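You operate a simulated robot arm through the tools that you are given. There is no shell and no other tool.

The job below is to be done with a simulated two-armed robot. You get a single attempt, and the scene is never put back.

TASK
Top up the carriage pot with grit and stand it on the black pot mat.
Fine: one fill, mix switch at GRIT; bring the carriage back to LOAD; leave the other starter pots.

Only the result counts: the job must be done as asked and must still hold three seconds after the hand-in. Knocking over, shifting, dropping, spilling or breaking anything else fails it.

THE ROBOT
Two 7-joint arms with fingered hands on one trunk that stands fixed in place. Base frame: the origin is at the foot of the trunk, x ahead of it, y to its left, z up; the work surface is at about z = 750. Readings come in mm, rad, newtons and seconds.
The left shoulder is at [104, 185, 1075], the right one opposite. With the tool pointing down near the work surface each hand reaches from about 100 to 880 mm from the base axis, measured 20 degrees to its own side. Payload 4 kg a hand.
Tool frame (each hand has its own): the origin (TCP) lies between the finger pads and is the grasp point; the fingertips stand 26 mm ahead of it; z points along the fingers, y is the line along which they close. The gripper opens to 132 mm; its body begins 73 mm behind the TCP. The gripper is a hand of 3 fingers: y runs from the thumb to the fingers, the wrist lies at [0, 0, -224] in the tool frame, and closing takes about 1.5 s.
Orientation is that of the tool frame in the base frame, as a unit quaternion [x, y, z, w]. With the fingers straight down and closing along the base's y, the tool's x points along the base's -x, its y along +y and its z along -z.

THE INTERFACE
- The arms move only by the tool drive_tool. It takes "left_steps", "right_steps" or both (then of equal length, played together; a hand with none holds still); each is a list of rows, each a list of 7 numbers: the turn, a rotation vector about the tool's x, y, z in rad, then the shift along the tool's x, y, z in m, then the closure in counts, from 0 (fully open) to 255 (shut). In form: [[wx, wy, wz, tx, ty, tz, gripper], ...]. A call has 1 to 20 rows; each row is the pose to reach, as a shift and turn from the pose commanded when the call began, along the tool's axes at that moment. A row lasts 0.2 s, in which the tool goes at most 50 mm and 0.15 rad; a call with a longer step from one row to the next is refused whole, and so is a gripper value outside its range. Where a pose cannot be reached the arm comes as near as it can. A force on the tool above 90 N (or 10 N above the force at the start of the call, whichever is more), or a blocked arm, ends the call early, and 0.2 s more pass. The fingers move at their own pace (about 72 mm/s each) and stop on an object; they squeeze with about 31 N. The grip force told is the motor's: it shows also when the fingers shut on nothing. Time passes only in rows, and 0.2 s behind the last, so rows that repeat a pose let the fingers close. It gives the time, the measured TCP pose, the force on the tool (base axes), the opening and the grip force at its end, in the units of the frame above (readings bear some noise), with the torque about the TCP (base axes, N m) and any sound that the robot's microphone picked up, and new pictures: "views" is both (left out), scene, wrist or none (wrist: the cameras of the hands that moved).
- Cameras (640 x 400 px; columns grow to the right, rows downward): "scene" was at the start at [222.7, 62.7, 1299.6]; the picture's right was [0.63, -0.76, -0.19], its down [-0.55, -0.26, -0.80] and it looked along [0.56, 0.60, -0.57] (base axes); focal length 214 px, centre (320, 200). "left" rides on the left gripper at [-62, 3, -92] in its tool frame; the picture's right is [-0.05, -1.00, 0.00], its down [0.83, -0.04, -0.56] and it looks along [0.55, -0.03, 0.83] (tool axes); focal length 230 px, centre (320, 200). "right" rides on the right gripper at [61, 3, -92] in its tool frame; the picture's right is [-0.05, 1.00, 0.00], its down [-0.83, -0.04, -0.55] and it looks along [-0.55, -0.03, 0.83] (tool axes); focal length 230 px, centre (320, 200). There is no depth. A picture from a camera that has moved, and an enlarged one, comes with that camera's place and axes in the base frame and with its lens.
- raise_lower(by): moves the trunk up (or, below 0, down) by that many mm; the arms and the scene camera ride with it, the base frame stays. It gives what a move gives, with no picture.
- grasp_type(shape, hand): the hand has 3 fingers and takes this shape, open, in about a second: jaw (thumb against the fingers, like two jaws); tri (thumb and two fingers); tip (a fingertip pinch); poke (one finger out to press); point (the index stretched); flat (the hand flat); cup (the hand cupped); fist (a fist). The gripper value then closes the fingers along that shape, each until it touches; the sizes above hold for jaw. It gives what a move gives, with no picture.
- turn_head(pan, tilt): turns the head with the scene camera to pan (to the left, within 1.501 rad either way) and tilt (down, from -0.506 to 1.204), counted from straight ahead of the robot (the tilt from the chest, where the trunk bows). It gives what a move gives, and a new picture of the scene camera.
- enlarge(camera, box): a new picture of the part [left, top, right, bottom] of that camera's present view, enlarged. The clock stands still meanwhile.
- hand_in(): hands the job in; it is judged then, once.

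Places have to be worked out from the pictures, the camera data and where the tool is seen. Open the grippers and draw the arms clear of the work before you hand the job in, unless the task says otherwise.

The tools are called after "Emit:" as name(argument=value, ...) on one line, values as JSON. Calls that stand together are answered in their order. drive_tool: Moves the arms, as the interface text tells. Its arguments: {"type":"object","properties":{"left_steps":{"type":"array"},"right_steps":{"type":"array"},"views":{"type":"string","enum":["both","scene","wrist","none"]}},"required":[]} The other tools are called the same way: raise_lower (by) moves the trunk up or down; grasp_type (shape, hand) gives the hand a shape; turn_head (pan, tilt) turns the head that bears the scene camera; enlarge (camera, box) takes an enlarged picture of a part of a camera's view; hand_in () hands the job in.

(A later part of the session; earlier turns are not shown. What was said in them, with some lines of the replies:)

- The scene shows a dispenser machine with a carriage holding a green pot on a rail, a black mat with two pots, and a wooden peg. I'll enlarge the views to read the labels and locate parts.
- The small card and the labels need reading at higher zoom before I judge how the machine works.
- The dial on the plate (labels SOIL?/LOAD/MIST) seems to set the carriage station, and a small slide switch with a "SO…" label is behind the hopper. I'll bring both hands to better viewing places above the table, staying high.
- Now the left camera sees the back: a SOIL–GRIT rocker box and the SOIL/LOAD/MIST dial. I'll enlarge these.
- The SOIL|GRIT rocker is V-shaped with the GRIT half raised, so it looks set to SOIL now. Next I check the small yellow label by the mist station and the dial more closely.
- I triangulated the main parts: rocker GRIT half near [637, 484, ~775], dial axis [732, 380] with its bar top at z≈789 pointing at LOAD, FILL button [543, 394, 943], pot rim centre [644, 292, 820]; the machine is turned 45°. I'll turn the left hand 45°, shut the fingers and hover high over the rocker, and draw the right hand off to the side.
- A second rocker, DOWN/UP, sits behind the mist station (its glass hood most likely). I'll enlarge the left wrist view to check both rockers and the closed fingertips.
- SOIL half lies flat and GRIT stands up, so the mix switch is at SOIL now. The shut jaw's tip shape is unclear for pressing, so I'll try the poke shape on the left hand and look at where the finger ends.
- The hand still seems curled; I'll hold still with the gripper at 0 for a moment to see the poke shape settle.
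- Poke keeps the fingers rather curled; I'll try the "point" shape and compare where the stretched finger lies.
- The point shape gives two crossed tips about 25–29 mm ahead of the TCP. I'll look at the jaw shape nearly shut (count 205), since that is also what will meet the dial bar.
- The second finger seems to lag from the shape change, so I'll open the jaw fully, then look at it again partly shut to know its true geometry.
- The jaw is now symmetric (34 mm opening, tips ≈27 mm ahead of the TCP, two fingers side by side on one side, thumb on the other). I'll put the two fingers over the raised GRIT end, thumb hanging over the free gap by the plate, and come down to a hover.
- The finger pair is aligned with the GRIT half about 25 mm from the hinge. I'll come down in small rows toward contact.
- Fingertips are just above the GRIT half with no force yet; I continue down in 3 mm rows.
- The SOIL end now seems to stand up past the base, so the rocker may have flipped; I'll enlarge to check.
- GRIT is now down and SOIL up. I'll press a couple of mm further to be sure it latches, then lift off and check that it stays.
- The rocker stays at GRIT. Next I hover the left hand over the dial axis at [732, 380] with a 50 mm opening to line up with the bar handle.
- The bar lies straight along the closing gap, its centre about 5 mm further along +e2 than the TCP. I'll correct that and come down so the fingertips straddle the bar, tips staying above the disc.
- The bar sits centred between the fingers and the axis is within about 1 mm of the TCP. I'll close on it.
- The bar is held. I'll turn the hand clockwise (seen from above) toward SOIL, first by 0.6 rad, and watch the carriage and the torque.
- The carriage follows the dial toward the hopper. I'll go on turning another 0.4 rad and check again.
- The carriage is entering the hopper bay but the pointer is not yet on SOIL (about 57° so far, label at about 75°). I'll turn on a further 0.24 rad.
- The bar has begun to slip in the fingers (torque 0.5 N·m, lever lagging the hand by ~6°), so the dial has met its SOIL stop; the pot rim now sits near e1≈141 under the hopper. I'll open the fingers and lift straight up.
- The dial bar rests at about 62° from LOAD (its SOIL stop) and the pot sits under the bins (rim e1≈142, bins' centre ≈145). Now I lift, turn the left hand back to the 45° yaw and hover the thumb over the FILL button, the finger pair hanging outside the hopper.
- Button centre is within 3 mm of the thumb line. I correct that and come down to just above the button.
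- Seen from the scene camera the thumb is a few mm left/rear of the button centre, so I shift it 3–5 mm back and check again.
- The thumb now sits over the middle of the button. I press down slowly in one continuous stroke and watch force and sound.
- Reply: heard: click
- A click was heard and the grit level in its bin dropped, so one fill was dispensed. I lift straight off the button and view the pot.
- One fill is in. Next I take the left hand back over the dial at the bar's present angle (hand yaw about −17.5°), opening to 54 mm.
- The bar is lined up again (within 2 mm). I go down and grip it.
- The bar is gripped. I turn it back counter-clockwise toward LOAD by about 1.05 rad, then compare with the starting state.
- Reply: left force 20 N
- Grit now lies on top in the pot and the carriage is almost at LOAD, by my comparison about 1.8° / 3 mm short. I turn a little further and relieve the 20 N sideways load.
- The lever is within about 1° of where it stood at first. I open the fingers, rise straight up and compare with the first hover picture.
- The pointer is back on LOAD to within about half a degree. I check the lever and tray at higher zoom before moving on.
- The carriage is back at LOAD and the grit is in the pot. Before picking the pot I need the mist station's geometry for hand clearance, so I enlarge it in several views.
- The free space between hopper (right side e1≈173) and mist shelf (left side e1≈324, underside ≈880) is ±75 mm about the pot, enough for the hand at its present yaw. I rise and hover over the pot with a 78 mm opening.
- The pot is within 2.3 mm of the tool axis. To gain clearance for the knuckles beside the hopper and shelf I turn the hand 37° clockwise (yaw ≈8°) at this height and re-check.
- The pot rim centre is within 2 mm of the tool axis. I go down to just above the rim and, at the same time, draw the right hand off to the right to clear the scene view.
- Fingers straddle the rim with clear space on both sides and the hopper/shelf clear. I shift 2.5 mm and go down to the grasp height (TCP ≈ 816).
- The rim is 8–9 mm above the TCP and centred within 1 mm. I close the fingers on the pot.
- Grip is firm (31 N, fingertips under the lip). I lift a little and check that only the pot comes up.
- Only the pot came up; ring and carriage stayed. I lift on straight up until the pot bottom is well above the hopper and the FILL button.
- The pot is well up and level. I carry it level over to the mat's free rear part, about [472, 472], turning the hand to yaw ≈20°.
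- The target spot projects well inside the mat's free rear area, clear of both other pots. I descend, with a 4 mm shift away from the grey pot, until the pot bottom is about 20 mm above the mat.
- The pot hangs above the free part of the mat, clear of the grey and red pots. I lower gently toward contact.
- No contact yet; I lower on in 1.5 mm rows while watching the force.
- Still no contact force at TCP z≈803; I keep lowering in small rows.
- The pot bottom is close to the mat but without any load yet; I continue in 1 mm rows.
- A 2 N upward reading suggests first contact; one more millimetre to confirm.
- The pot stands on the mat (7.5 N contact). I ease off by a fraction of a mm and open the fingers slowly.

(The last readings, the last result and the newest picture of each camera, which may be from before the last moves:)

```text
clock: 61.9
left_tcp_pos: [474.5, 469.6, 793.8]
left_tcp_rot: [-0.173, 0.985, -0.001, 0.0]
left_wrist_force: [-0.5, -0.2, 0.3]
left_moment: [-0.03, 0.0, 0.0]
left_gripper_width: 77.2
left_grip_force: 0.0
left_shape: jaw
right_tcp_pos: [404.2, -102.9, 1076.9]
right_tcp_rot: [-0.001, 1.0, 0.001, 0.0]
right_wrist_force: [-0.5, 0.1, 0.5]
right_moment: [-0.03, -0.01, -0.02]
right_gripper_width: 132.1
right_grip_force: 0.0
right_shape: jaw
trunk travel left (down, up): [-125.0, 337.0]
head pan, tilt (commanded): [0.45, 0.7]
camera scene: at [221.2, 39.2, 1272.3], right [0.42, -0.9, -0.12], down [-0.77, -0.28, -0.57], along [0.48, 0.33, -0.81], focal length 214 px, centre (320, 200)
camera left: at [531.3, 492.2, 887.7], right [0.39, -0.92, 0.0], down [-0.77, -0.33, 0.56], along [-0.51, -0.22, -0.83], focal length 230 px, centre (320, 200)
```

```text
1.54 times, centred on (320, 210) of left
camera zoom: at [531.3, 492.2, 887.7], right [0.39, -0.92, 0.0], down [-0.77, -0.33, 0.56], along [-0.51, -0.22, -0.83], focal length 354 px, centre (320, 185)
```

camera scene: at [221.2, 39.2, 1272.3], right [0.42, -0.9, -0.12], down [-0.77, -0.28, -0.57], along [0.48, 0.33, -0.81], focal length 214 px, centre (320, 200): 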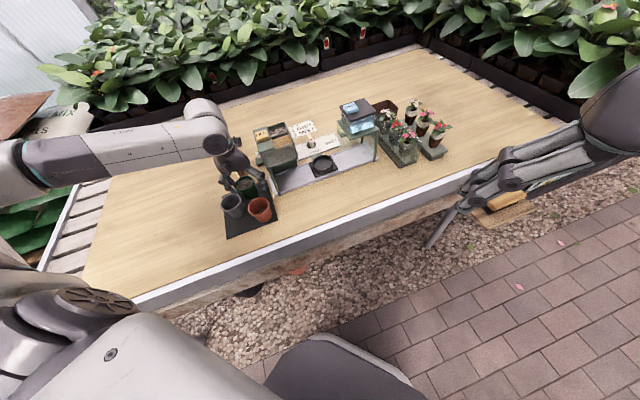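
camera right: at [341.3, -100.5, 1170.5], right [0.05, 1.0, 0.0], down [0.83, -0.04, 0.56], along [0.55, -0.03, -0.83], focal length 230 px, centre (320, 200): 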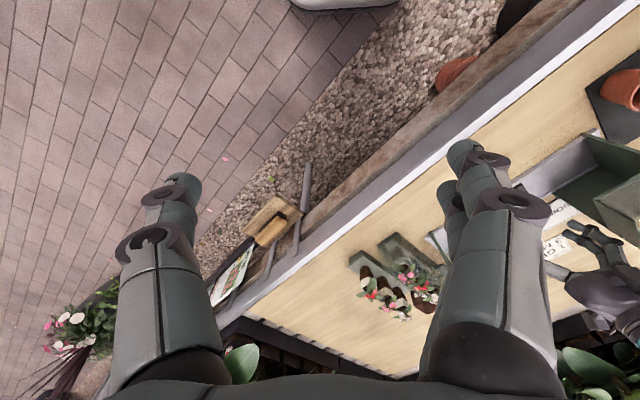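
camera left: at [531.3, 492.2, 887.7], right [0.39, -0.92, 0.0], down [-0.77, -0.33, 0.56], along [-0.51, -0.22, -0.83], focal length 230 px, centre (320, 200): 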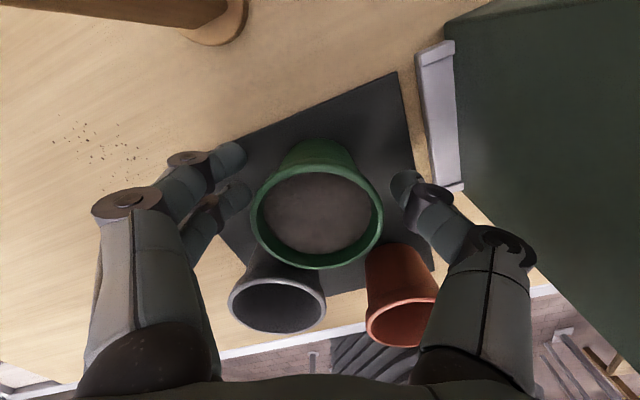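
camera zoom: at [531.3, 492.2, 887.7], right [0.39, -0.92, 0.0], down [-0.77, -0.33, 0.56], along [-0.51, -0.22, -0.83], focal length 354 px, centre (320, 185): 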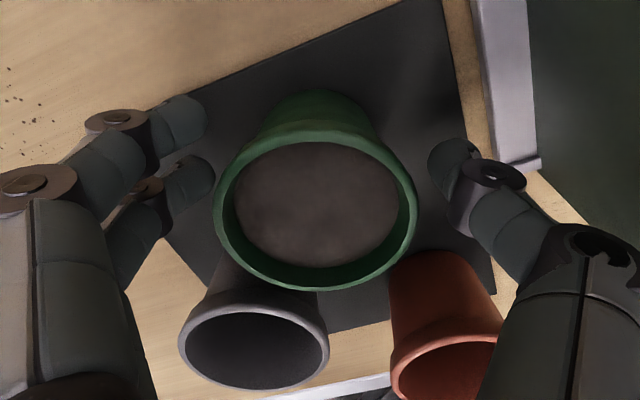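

The pot stands upright on the mat with both finger sides clear. I rise straight up, slowly at first.

Emit:
drive_tool(left_steps=[[0, 0, 0, 0, 0, -0.008, 105], [0, 0, 0, 0, 0, -0.018, 105], [0, 0, 0, 0, 0, -0.03, 105], [0, 0, 0, 0, 0, -0.05, 105], [0, 0, 0, 0, 0, -0.08, 105], [0, 0, 0, 0, 0, -0.12, 105], [0, 0, 0, 0, 0, -0.16, 105], [0, 0, 0, 0, 0, -0.2, 105], [0, 0, 0, 0, 0, -0.24, 105]], views="both")

Emit:
enlarge(camera="scene", box=[200, 110, 380, 250])

Emit:
enlarge(camera="left", box=[200, 20, 480, 220])

```text
clock: 63.9
left_tcp_pos: [475.2, 466.1, 1036.9]
left_tcp_rot: [-0.173, 0.985, 0.0, 0.0]
left_wrist_force: [-0.5, 0.3, 0.2]
left_moment: [0.04, -0.02, -0.02]
left_gripper_width: 77.3
left_grip_force: 0.1
left_shape: jaw
right_tcp_pos: [402.5, -103.1, 1079.1]
right_tcp_rot: [-0.001, 1.0, 0.0, 0.0]
right_wrist_force: [0.0, 0.0, -0.2]
right_moment: [0.0, 0.0, -0.02]
right_gripper_width: 131.8
right_grip_force: 0.1
right_shape: jaw
trunk travel left (down, up): [-125.0, 337.0]
head pan, tilt (commanded): [0.45, 0.7]
camera scene: at [220.3, 38.1, 1272.6], right [0.42, -0.9, -0.12], down [-0.77, -0.28, -0.57], along [0.48, 0.33, -0.81], focal length 214 px, centre (320, 200)
camera left: at [530.5, 488.4, 1129.6], right [0.39, -0.92, 0.0], down [-0.77, -0.33, 0.56], along [-0.51, -0.22, -0.83], focal length 230 px, centre (320, 200)
```

scene: 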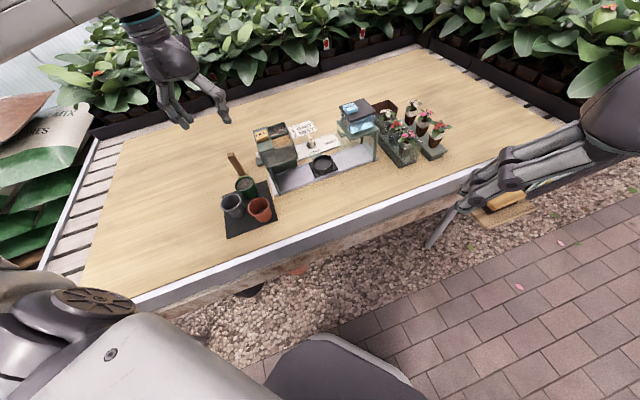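
left: 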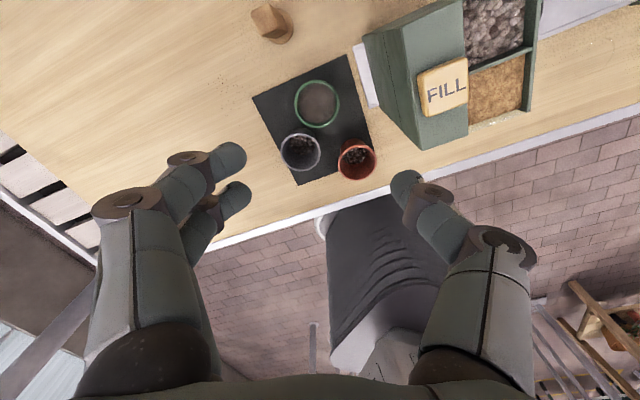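

```text
2.86 times, centred on (290, 180) of scene
camera zoom: at [220.3, 38.1, 1272.6], right [0.42, -0.9, -0.12], down [-0.77, -0.28, -0.57], along [0.48, 0.33, -0.81], focal length 613 px, centre (406, 257)
```

zoom: 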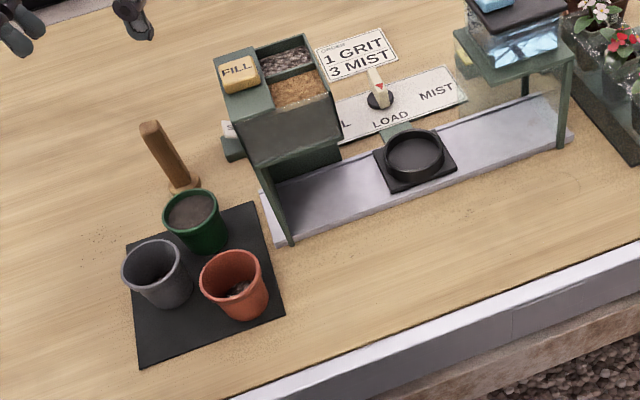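

```text
2.00 times, centred on (340, 120) of left
camera zoom: at [530.5, 488.4, 1129.6], right [0.39, -0.92, 0.0], down [-0.77, -0.33, 0.56], along [-0.51, -0.22, -0.83], focal length 460 px, centre (280, 360)
```

zoom: 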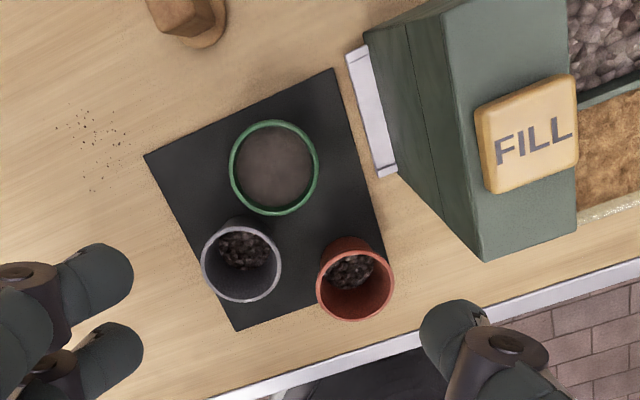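

The pot stands upright on the mat. I compare the carriage and dial with the starting picture, taken with the same scene box, and check the mix switch.

Emit:
enlarge(camera="scene", box=[210, 110, 390, 230])

Emit:
enlarge(camera="scene", box=[290, 125, 360, 180])

Emit:
enlarge(camera="scene", box=[215, 150, 285, 240])

```text
3.33 times, centred on (300, 170) of scene
camera zoom: at [220.3, 38.1, 1272.6], right [0.42, -0.9, -0.12], down [-0.77, -0.28, -0.57], along [0.48, 0.33, -0.81], focal length 715 px, centre (387, 300)
```

zoom: 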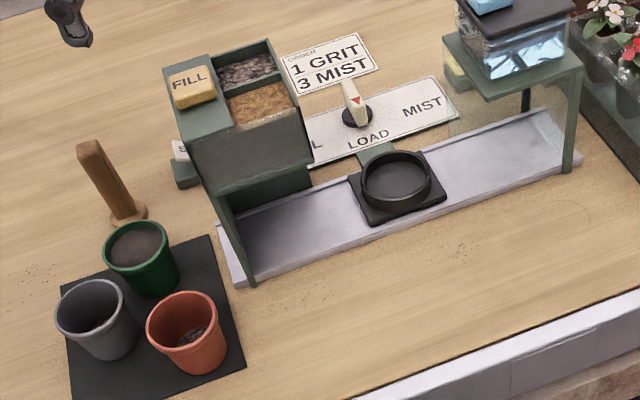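

```text
7.27 times, centred on (325, 152) of scene
camera zoom: at [220.3, 38.1, 1272.6], right [0.42, -0.9, -0.12], down [-0.77, -0.28, -0.57], along [0.48, 0.33, -0.81], focal length 1560 px, centre (284, 546)
```

zoom: 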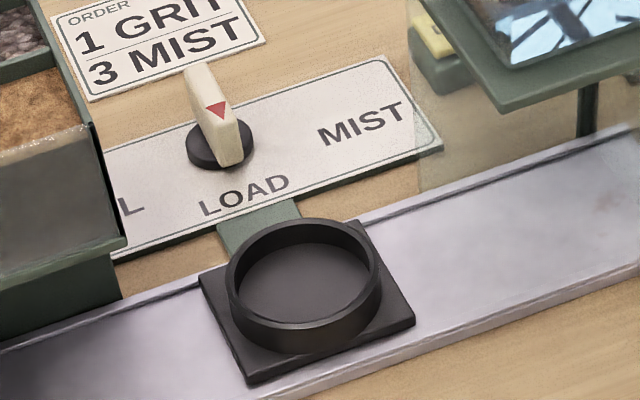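

```text
4.44 times, centred on (250, 195) of scene
camera zoom: at [220.3, 38.1, 1272.6], right [0.42, -0.9, -0.12], down [-0.77, -0.28, -0.57], along [0.48, 0.33, -0.81], focal length 953 px, centre (631, 222)
```

zoom: 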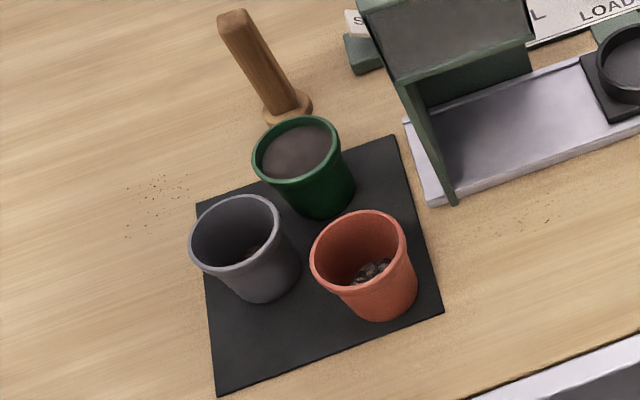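

Dial, carriage (within ~1 mm of its first place) and the other pots look just as at the start, with the green pot on the mat. I now raise the left hand away, opening it fully.

Emit:
drive_tool(left_steps=[[0, 0, 0, 0, 0, -0.04, 60], [0, 0, 0, 0, 0, -0.08, 0], [0, 0, 0, 0.01, 0.02, -0.1, 0], [0, 0, 0, 0.02, 0.045, -0.1, 0], [0, 0, 0, 0.036, 0.077, -0.1, 0], [0, 0, 0, 0.036, 0.077, -0.1, 0]], views="both")

Emit:
enlarge(camera="scene", box=[200, 90, 400, 250])

Emit:
enlarge(camera="left", box=[240, 0, 520, 200])

```text
clock: 65.3
left_tcp_pos: [417.1, 528.1, 1135.7]
left_tcp_rot: [-0.174, 0.985, 0.001, -0.001]
left_wrist_force: [0.1, -1.3, 0.3]
left_moment: [0.02, -0.02, 0.03]
left_gripper_width: 131.9
left_grip_force: 0.0
left_shape: jaw
right_tcp_pos: [403.9, -102.7, 1078.6]
right_tcp_rot: [0.0, 1.0, 0.0, -0.001]
right_wrist_force: [0.7, -0.3, -0.1]
right_moment: [0.02, 0.01, -0.01]
right_gripper_width: 131.9
right_grip_force: 0.3
right_shape: jaw
trunk travel left (down, up): [-125.0, 337.0]
head pan, tilt (commanded): [0.45, 0.7]
camera scene: at [221.9, 38.5, 1272.1], right [0.42, -0.9, -0.12], down [-0.77, -0.28, -0.57], along [0.48, 0.33, -0.81], focal length 214 px, centre (320, 200)
camera left: at [471.9, 551.3, 1229.0], right [0.39, -0.92, 0.0], down [-0.77, -0.33, 0.56], along [-0.51, -0.22, -0.83], focal length 230 px, centre (320, 200)
```

scene: 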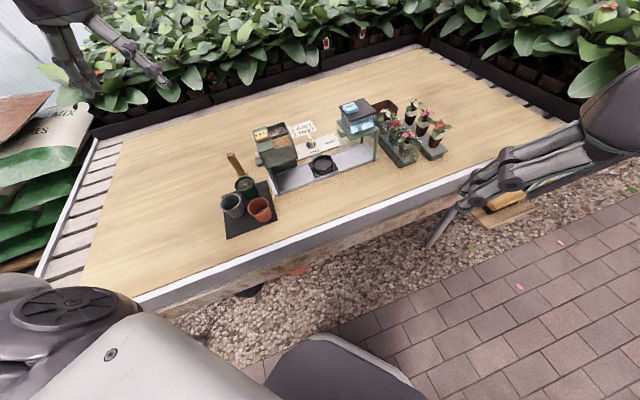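
left: 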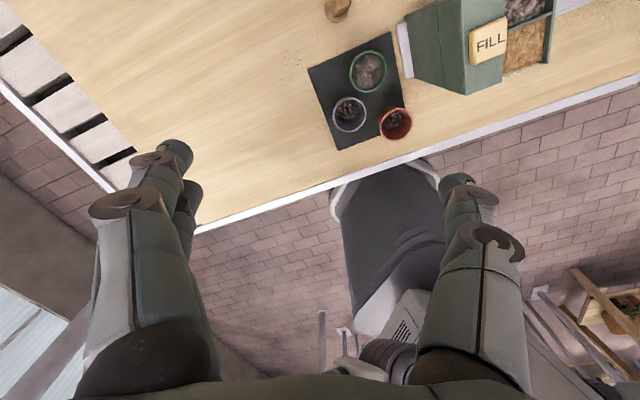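

```text
2.50 times, centred on (300, 170) of scene
camera zoom: at [221.9, 38.5, 1272.1], right [0.42, -0.9, -0.12], down [-0.77, -0.28, -0.57], along [0.48, 0.33, -0.81], focal length 536 px, centre (370, 275)
```

zoom: 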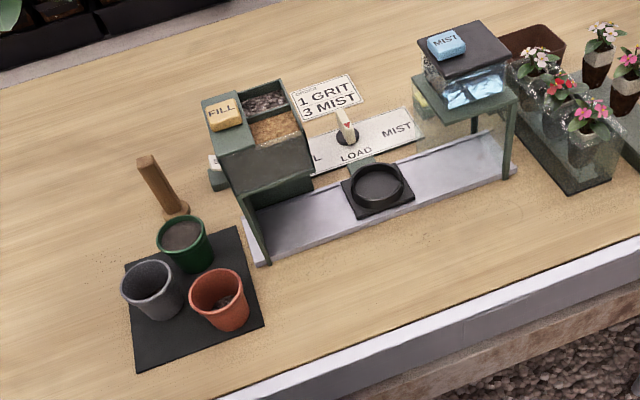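

```text
2.00 times, centred on (380, 100) of left
camera zoom: at [471.9, 551.3, 1229.0], right [0.39, -0.92, 0.0], down [-0.77, -0.33, 0.56], along [-0.51, -0.22, -0.83], focal length 460 px, centre (200, 400)
```

zoom: 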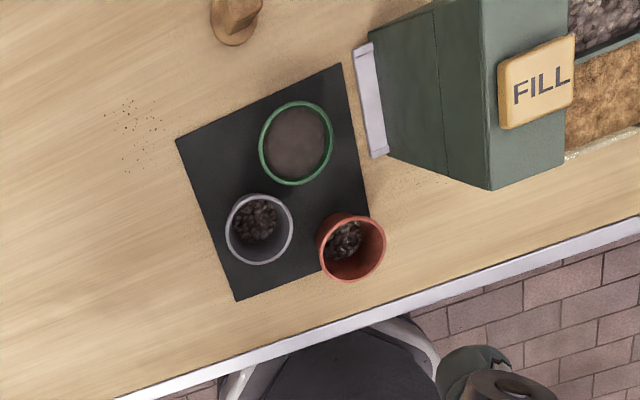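

Both hands are open and clear. The filled green pot stands upright on the black mat, the carriage and dial are at LOAD, the mix switch is at GRIT and the other pots have not moved, so I hand the job in.

Emit:
hand_in()

```text
The job is handed in.
```

The carriage pot has one fill of grit and now stands upright on the free part of the black pot mat. The job is handed in; no verdict came back.

- **Mix switch:** set to GRIT. I heard one click when I pressed FILL, and the grit level in its bin dropped.
- **Carriage:** back at LOAD. By the pictures it is within about 1 mm of where it started, and the dial points at LOAD.
- **Other pots:** the grey and red pots on the mat, and everything else on the table, look unmoved.
- **Mist:** the order card on the table also reads "3 MIST". I left that out, because the task asked only for one fill of grit.

Both hands are open and clear of the work.
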